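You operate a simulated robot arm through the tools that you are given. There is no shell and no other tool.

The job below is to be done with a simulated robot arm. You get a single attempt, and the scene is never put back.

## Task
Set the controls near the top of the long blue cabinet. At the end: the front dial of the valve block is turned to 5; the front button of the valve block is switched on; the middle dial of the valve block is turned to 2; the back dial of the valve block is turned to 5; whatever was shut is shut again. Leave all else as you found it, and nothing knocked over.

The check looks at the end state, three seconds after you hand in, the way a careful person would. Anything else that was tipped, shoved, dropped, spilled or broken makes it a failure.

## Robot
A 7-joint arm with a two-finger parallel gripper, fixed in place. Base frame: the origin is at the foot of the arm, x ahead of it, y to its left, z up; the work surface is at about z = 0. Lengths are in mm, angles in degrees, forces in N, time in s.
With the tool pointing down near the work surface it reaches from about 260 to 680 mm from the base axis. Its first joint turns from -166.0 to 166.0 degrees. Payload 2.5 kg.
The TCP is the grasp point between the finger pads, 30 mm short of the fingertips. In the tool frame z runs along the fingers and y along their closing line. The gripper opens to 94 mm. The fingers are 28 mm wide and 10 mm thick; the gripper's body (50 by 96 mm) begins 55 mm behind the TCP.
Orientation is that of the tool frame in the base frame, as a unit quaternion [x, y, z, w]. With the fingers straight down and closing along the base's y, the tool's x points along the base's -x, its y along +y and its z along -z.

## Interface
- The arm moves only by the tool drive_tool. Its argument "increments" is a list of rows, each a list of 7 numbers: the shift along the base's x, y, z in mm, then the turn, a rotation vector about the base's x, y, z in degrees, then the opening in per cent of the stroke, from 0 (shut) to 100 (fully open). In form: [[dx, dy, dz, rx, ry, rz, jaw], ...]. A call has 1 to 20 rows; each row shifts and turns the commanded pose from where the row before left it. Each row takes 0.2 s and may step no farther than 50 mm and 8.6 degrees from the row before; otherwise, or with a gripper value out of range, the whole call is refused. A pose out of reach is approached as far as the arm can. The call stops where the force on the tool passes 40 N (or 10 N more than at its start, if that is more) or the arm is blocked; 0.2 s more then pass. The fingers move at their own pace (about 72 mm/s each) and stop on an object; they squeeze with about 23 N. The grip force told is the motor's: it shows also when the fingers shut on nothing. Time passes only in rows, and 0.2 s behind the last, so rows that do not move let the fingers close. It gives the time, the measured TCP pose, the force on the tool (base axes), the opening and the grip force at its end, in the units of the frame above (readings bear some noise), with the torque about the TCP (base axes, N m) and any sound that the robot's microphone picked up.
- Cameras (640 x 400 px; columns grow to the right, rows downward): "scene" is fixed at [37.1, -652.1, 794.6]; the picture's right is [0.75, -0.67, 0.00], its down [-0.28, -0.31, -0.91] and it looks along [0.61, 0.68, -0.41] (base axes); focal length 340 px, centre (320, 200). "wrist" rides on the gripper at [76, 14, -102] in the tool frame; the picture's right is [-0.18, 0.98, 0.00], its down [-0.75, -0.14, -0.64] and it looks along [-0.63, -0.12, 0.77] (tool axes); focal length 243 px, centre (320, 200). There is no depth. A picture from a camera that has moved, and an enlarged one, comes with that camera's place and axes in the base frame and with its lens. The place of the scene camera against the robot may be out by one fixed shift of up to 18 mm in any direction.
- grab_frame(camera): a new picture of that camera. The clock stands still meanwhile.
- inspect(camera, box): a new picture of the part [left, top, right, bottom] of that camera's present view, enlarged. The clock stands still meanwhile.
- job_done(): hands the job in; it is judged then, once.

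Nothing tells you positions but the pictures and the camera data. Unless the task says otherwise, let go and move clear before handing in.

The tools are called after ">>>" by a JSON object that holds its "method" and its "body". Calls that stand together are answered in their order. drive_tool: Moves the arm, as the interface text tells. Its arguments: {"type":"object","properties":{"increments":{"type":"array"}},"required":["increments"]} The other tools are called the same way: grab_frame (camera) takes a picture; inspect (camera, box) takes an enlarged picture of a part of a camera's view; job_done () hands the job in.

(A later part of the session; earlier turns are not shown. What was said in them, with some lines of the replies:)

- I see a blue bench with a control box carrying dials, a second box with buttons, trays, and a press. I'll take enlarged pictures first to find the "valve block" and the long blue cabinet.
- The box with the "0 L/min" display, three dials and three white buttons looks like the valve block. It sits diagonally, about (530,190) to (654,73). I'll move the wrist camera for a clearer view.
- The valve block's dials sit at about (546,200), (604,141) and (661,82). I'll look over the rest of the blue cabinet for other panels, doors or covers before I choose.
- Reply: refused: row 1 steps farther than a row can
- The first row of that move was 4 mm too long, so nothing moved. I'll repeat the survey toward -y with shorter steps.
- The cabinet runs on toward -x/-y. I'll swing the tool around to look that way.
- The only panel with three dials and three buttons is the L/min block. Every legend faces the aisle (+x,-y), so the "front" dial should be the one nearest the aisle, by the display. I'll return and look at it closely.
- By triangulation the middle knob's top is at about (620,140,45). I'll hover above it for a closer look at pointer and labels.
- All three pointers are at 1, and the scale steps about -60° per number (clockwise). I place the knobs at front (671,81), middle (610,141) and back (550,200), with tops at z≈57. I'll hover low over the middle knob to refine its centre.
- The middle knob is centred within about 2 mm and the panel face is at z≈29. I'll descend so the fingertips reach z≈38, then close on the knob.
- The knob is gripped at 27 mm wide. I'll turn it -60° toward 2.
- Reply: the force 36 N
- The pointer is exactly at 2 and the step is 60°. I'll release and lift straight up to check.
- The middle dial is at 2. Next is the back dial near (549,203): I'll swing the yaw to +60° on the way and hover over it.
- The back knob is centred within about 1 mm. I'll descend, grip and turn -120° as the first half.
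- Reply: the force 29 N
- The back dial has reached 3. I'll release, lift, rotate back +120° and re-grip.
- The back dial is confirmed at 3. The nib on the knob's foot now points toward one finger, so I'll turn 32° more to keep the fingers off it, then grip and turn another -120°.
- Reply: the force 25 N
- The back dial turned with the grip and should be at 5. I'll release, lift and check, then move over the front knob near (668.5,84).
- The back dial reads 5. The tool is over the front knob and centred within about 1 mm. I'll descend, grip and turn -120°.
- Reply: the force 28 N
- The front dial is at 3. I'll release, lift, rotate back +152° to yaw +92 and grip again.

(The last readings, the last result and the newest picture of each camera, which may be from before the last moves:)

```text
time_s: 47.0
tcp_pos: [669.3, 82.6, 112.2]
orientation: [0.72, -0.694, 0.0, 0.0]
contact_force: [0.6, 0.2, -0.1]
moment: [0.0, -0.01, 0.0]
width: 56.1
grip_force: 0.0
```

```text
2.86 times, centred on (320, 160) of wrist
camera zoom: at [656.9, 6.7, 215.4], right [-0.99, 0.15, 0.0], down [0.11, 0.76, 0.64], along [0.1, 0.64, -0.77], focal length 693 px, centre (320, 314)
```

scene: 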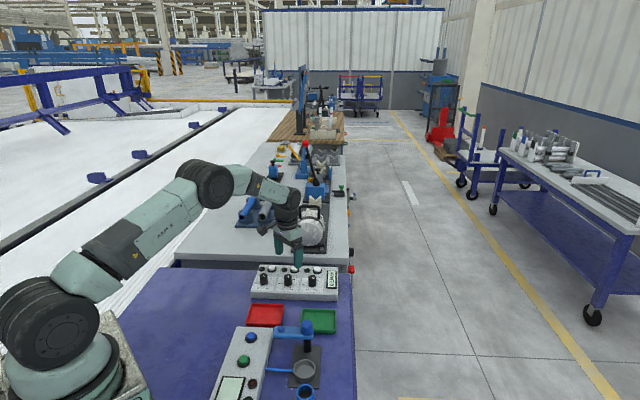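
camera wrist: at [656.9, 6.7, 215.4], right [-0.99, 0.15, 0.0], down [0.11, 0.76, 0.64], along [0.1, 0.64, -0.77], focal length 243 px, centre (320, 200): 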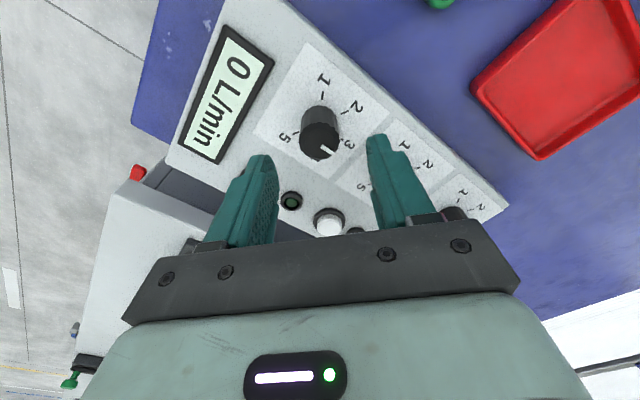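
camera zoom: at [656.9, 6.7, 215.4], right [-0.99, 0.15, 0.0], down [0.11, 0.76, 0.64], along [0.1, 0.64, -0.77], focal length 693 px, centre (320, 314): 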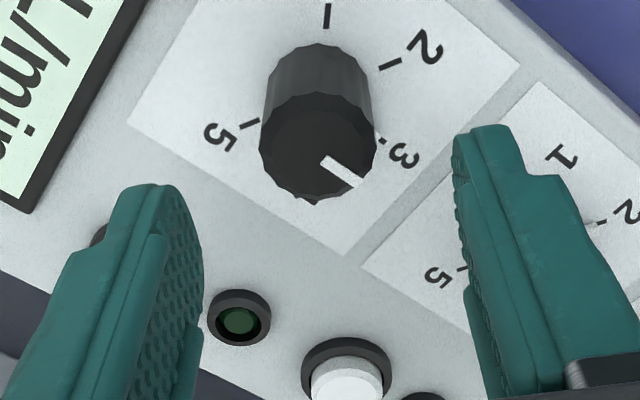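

The front dial reads 3 and is centred. I'll grip and turn the remaining -120°.

>>> {"method": "drive_tool", "body": {"increments": [[0, 0, -20, 0, 0, 0, 60], [0, 0, -17, 0, 0, 0, 60], [0, 0, -7, 0, 0, 0, 60], [0, 0, 0, 0, 0, 0, 25], [0, 0, 0, 0, 0, 0, 20], [0, 0, 0, 0, 0, 0, 20], [0, 0, 0, 0, 0, 0, 20]]}}

>>> {"method": "drive_tool", "body": {"increments": [[0, 0, 0, 0, 0, -8, 20], [0, 0, 0, 0, 0, -8, 20], [0, 0, 0, 0, 0, -8, 20], [0, 0, 0, 0, 0, -8, 20], [0, 0, 0, 0, 0, -8, 20], [0, 0, 0, 0, 0, -8, 20], [0, 0, 0, 0, 0, -8, 20], [0, 0, 0, 0, 0, -8, 20], [0, 0, 0, 0, 0, -8, 20], [0, 0, 0, 0, 0, -8, 20], [0, 0, 0, 0, 0, -8, 20], [0, 0, 0, 0, 0, -8, 20], [0, 0, 0, 0, 0, -8, 20], [0, 0, 0, 0, 0, -8, 20], [0, 0, 0, 0, 0, -8, 20], [0, 0, 0, 0, 0, 0, 20]]}}

>>> {"method": "inspect", "body": {"camera": "wrist", "box": [220, 90, 420, 230]}}

```text
time_s: 48.6
tcp_pos: [669.7, 82.3, 68.9]
orientation: [0.719, -0.695, 0.0, 0.0]
contact_force: [4.2, 0.6, -4.5]
moment: [-0.2, -0.1, 0.01]
width: 27.4
grip_force: 44.8
```

```text
time_s: 52.0
tcp_pos: [669.7, 83.2, 69.1]
orientation: [0.243, 0.97, -0.001, 0.0]
contact_force: [12.5, -19.7, -3.7]
moment: [-0.29, -0.8, 0.3]
width: 27.5
grip_force: 45.0
```

```text
2.86 times, centred on (320, 160) of wrist
camera zoom: at [608.2, 131.1, 171.1], right [0.63, 0.78, 0.0], down [0.6, -0.48, 0.64], along [0.5, -0.4, -0.77], focal length 693 px, centre (320, 314)
```

zoom: 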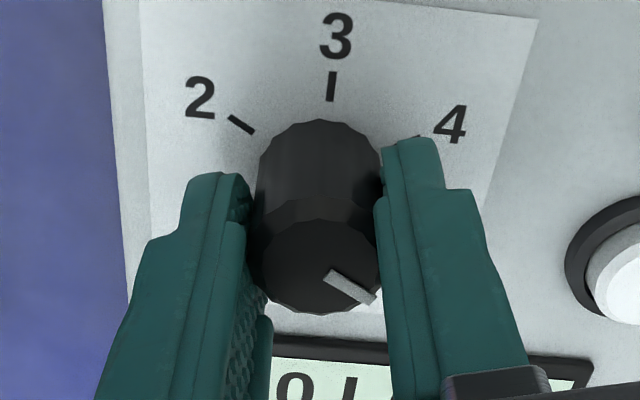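

The front dial should be at 5. I'll release, lift and check, then look for the front button.

>>> {"method": "drive_tool", "body": {"increments": [[0, 0, 0, 0, 0, 0, 60], [0, 0, 0, 0, 0, 0, 60], [0, 0, 20, 0, 0, 0, 60], [0, 0, 24, 0, 0, 0, 60], [0, 0, 0, 0, 0, 0, 60]]}}

>>> {"method": "inspect", "body": {"camera": "wrist", "box": [220, 60, 440, 230]}}

>>> {"method": "drive_tool", "body": {"increments": [[0, 0, 20, 0, 0, 8, 20], [0, 0, 20, 0, 0, 8, 0], [0, 0, 20, 0, 0, 8, 0], [0, 0, 20, 0, 0, 8, 0], [0, 0, 10, 0, 0, 6, 0], [0, 0, 0, 0, 0, 0, 0]]}}

>>> {"method": "grab_frame", "body": {"camera": "wrist"}}

>>> {"method": "inspect", "body": {"camera": "scene", "box": [230, 180, 370, 310]}}

```text
time_s: 53.2
tcp_pos: [668.4, 84.2, 113.4]
orientation: [0.241, 0.97, 0.0, 0.0]
contact_force: [0.5, -0.2, 0.3]
moment: [0.0, 0.03, 0.01]
width: 56.2
grip_force: 0.0
```

```text
2.35 times, centred on (330, 145) of wrist
camera zoom: at [607.0, 132.1, 214.9], right [0.62, 0.78, 0.0], down [0.6, -0.48, 0.64], along [0.5, -0.4, -0.77], focal length 571 px, centre (296, 329)
```

zoom: 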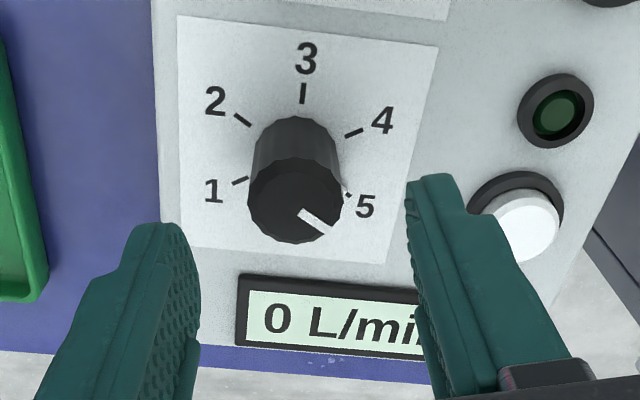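

```text
time_s: 54.6
tcp_pos: [668.3, 82.8, 204.4]
orientation: [-0.089, 0.996, 0.001, 0.0]
contact_force: [0.2, 0.1, 0.1]
moment: [0.01, 0.02, 0.0]
width: 0.0
grip_force: 22.8
```

```text
taken
camera wrist: at [590.6, 84.1, 305.8], right [0.01, 1.0, 0.0], down [0.77, -0.01, 0.64], along [0.64, -0.01, -0.77], focal length 243 px, centre (320, 200)
```

wrist: 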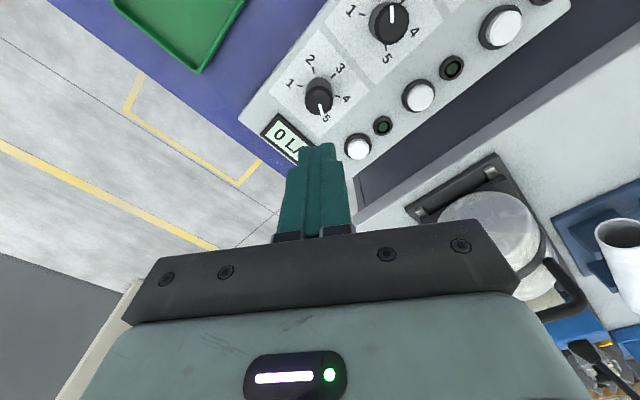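

```text
3.08 times, centred on (300, 245) of scene
camera zoom: at [37.1, -652.1, 794.6], right [0.75, -0.67, 0.0], down [-0.28, -0.31, -0.91], along [0.61, 0.68, -0.41], focal length 1046 px, centre (382, 62)
```

zoom: 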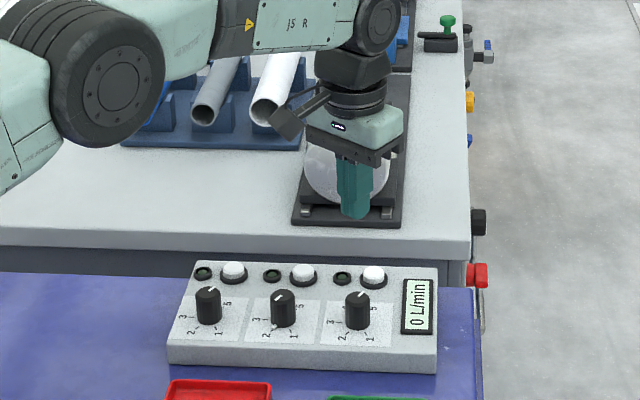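

All three dials are set: front 5, middle 2, back 5. The front button is at about (731,128), beyond straight-down reach, so I'll tilt the fingers outward 24° and hover over it with the jaws closed.

>>> {"method": "drive_tool", "body": {"increments": [[10, 8, 0, 1.38, -7.88, 0, 0], [15, 12, -10, 1.38, -7.88, 0, 0], [16, 12, -20, 1.38, -7.88, 0, 0], [15, 11, -20, 0, 0, 0, 0], [0, 0, -20, 0, 0, 0, 0], [0, 0, 0, 0, 0, 0, 0]]}}

>>> {"method": "grab_frame", "body": {"camera": "wrist"}}

>>> {"method": "inspect", "body": {"camera": "wrist", "box": [220, 60, 420, 230]}}

>>> {"method": "inspect", "body": {"camera": "scene", "box": [230, 180, 370, 310]}}

```text
time_s: 56.0
tcp_pos: [725.4, 127.3, 133.2]
orientation: [-0.086, 0.974, 0.017, 0.207]
contact_force: [0.5, -0.4, 0.0]
moment: [-0.01, -0.01, -0.02]
width: 0.0
grip_force: 22.7
```

```text
taken
camera wrist: at [612.1, 121.9, 195.4], right [0.0, 1.0, 0.07], down [0.44, -0.06, 0.89], along [0.9, 0.04, -0.44], focal length 243 px, centre (320, 200)
```

wrist: 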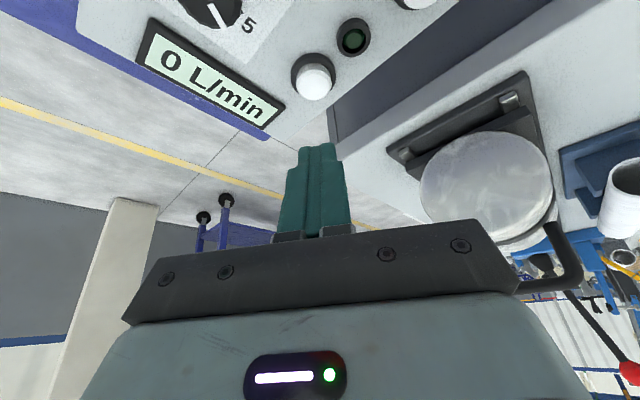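

```text
2.35 times, centred on (320, 145) of wrist
camera zoom: at [612.1, 121.9, 195.4], right [0.0, 1.0, 0.07], down [0.44, -0.06, 0.89], along [0.9, 0.04, -0.44], focal length 571 px, centre (320, 329)
```

zoom: 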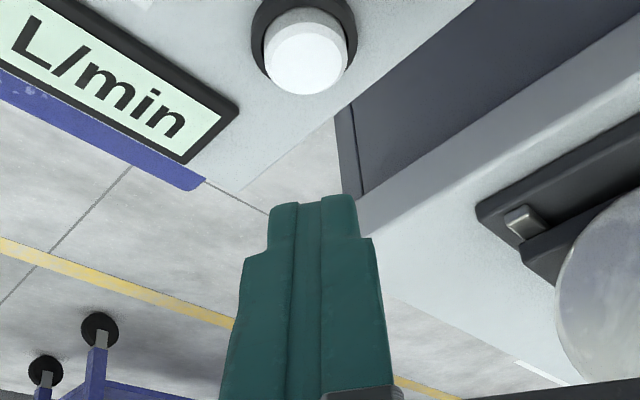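

```text
3.08 times, centred on (300, 245) of scene
camera zoom: at [37.1, -652.1, 794.6], right [0.75, -0.67, 0.0], down [-0.28, -0.31, -0.91], along [0.61, 0.68, -0.41], focal length 1046 px, centre (382, 62)
```

zoom: 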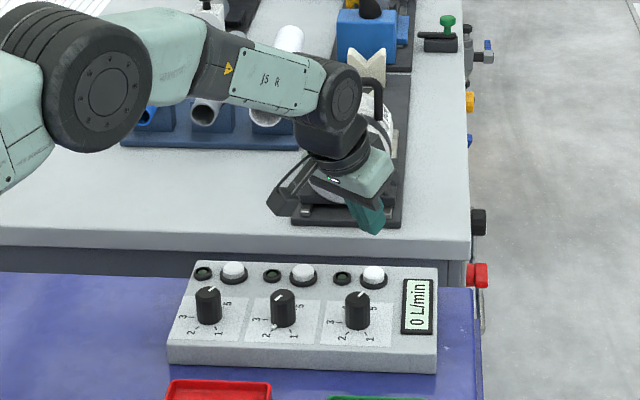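

The arm reached the tilted hover. The button reads at about (733,129,44), so I'll shift slightly and lower in small steps until the force rises.

>>> {"method": "drive_tool", "body": {"increments": [[2, 1, -20, 0, 0, 0, 0], [0, 0, -20, 0, 0, 0, 0], [0, 0, -4, 0, 0, 0, 0], [0, 0, -3, 0, 0, 0, 0], [0, 0, 0, 0, 0, 0, 0]]}}

>>> {"method": "inspect", "body": {"camera": "wrist", "box": [220, 60, 420, 230]}}

>>> {"method": "inspect", "body": {"camera": "scene", "box": [270, 200, 360, 300]}}

```text
time_s: 57.2
tcp_pos: [727.2, 128.5, 86.9]
orientation: [-0.085, 0.974, 0.018, 0.207]
contact_force: [0.0, -0.2, -0.8]
moment: [0.04, 0.01, -0.01]
width: 0.0
grip_force: 22.9
```

```text
2.35 times, centred on (320, 145) of wrist
camera zoom: at [614.2, 122.3, 148.4], right [0.0, 1.0, 0.07], down [0.45, -0.06, 0.89], along [0.9, 0.04, -0.44], focal length 571 px, centre (320, 329)
```

zoom: 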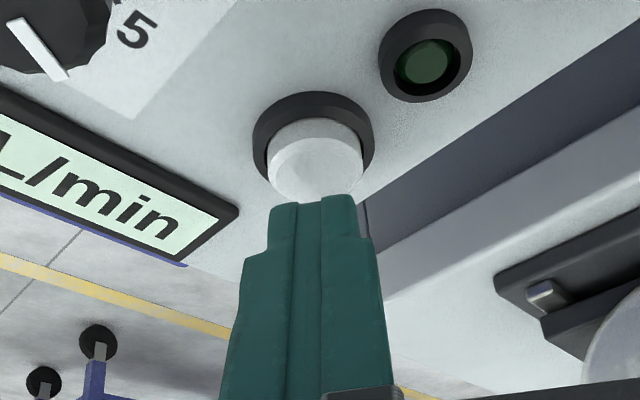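

```text
4.00 times, centred on (315, 250) of scene
camera zoom: at [37.1, -652.1, 794.6], right [0.75, -0.67, 0.0], down [-0.28, -0.31, -0.91], along [0.61, 0.68, -0.41], focal length 1359 px, centre (340, 0)
```

zoom: 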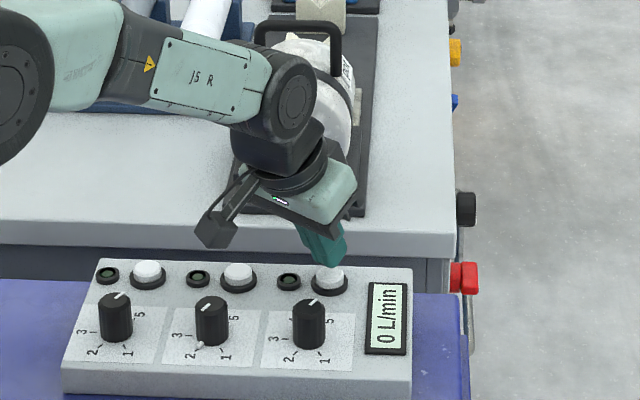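

The fingertips are aligned with the button. I'll press down in 2 mm steps.

>>> {"method": "drive_tool", "body": {"increments": [[0, 0, -3, 0, 0, 0, 0], [0, 0, -3, 0, 0, 0, 0], [0, 0, -2, 0, 0, 0, 0], [0, 0, -2, 0, 0, 0, 0], [0, 0, -1, 0, 0, 0, 0], [0, 0, 0, 0, 0, 0, 0]]}}

>>> {"method": "inspect", "body": {"camera": "wrist", "box": [220, 60, 420, 230]}}

```text
time_s: 58.6
tcp_pos: [726.8, 128.4, 75.1]
orientation: [-0.086, 0.974, 0.019, 0.207]
contact_force: [0.9, 0.6, 0.5]
moment: [0.0, 0.02, 0.0]
width: 0.3
grip_force: 22.7
```

```text
2.35 times, centred on (320, 145) of wrist
camera zoom: at [614.5, 122.0, 137.4], right [0.0, 1.0, 0.07], down [0.44, -0.06, 0.89], along [0.9, 0.04, -0.44], focal length 571 px, centre (320, 329)
```

zoom: 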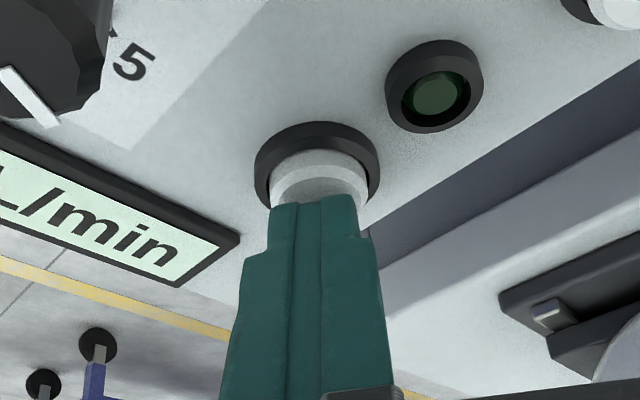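

There is no contact yet, and the alignment looks good. I'll continue in 1 mm steps.

>>> {"method": "drive_tool", "body": {"increments": [[0, 0, -1, 0, 0, 0, 0], [0, 0, -1, 0, 0, 0, 0], [0, 0, -1, 0, 0, 0, 0], [0, 0, -1, 0, 0, 0, 0], [0, 0, 0, 0, 0, 0, 0]]}}

>>> {"method": "inspect", "body": {"camera": "wrist", "box": [220, 60, 420, 230]}}

```text
time_s: 59.8
tcp_pos: [727.7, 127.7, 72.3]
orientation: [-0.085, 0.974, 0.018, 0.207]
contact_force: [0.0, 0.4, 3.4]
moment: [0.01, 0.0, 0.0]
width: 0.0
grip_force: 23.4
heard: click
```

```text
2.35 times, centred on (320, 145) of wrist
camera zoom: at [614.5, 122.0, 133.4], right [0.0, 1.0, 0.07], down [0.44, -0.06, 0.89], along [0.9, 0.04, -0.44], focal length 571 px, centre (320, 329)
```

zoom: 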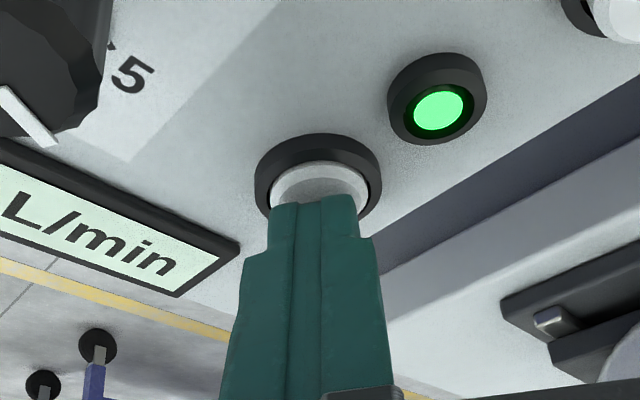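

A click was heard and the lamp lit green. I'll lift straight up, untilt, back off and check everything.

>>> {"method": "drive_tool", "body": {"increments": [[0, 0, 10, 0, 0, 0, 0], [0, 0, 25, 0, 0, 0, 0], [0, 0, 30, 0, 0, 0, 0], [-15, -5, 30, -1.38, 7.88, 0, 0], [-25, -10, 30, -1.38, 7.88, 0, 0], [-35, -10, 30, -1.38, 7.88, 0, 0], [-40, 0, 20, 0, 0, 0, 20], [-40, 0, 20, 0, 0, 0, 50], [-40, 0, 20, 0, 0, 0, 100], [-40, 0, 0, 0, 0, 0, 100], [-40, 0, 0, 0, 0, 0, 100], [0, 0, 0, 0, 0, 0, 100]]}}

>>> {"method": "grab_frame", "body": {"camera": "wrist"}}

>>> {"method": "inspect", "body": {"camera": "wrist", "box": [240, 40, 440, 240]}}

>>> {"method": "inspect", "body": {"camera": "scene", "box": [230, 240, 370, 340]}}

>>> {"method": "grab_frame", "body": {"camera": "scene"}}

```text
time_s: 62.4
tcp_pos: [451.3, 103.3, 287.3]
orientation: [-0.087, 0.996, 0.0, 0.0]
contact_force: [0.2, 0.0, -0.6]
moment: [0.0, -0.03, 0.01]
width: 93.9
grip_force: 0.0
```

```text
taken
camera wrist: at [373.9, 104.1, 389.1], right [0.01, 1.0, 0.0], down [0.77, -0.01, 0.64], along [0.64, -0.01, -0.77], focal length 243 px, centre (320, 200)
```

wrist: 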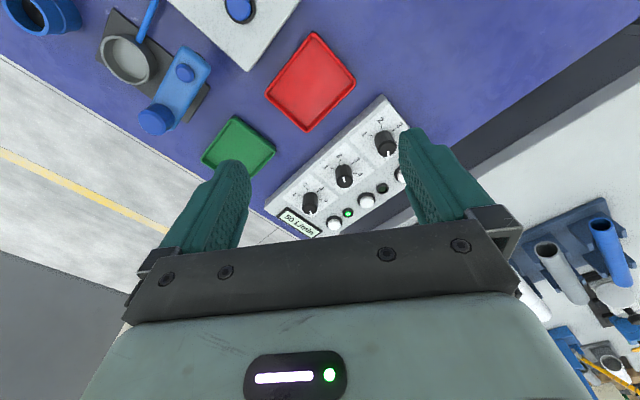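

```text
2.00 times, centred on (340, 140) of wrist
camera zoom: at [373.9, 104.1, 389.1], right [0.01, 1.0, 0.0], down [0.77, -0.01, 0.64], along [0.64, -0.01, -0.77], focal length 485 px, centre (280, 320)
```

zoom: 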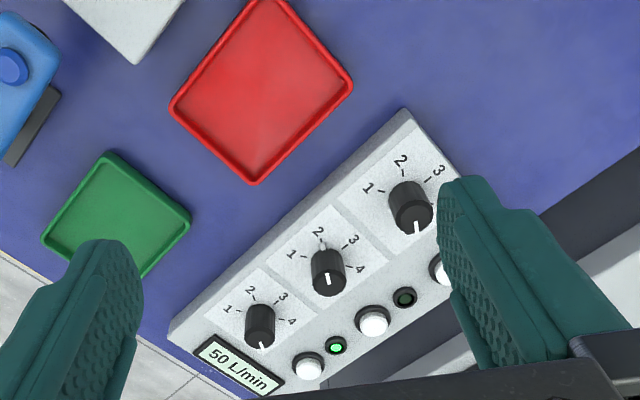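

```text
4.00 times, centred on (300, 290) of scene
camera zoom: at [37.1, -652.1, 794.6], right [0.75, -0.67, 0.0], down [-0.28, -0.31, -0.91], along [0.61, 0.68, -0.41], focal length 1359 px, centre (400, -160)
```

zoom: 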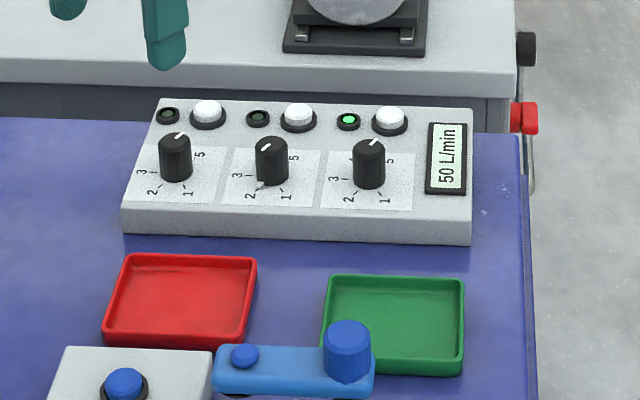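

```text
taken
```

scene: 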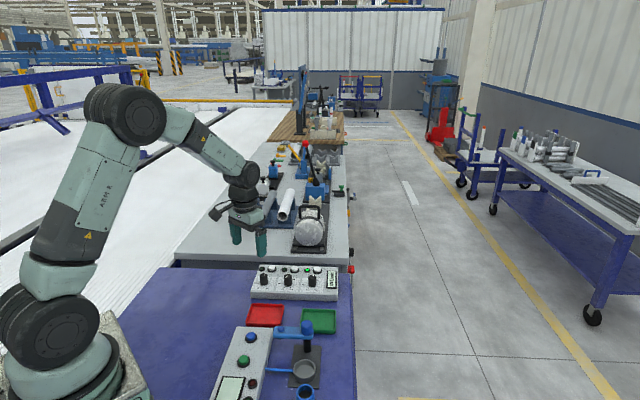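

The dials read front 5, middle 2 and back 5. The front lamp is lit, the display shows 50 L/min, and the arm is clear with nothing else disturbed. I opened nothing, so there is nothing to shut, and I'm handing in.

>>> {"method": "job_done", "body": {}}

```text
The job is handed in.
```

The valve block is set as asked and the job is handed in; I have not seen the check's verdict.

- **Front dial:** turned from 1 to 5.
- **Front button:** pressed once. It clicked, its lamp lit green, and the display went from 0 to 50 L/min.
- **Middle dial:** turned from 1 to 2.
- **Back dial:** turned from 1 to 5.

I took "front" to mean the end nearest the aisle, by the display, because all the legends on the cabinet face that way. If "front" was meant from the robot's side, the wrong button is on; the dials would still be right, since front and back are both at 5.

I found nothing on the valve block that needed opening, so there was nothing to shut again. The last pictures showed nothing else moved or tipped, and the arm was clear of the cabinet.
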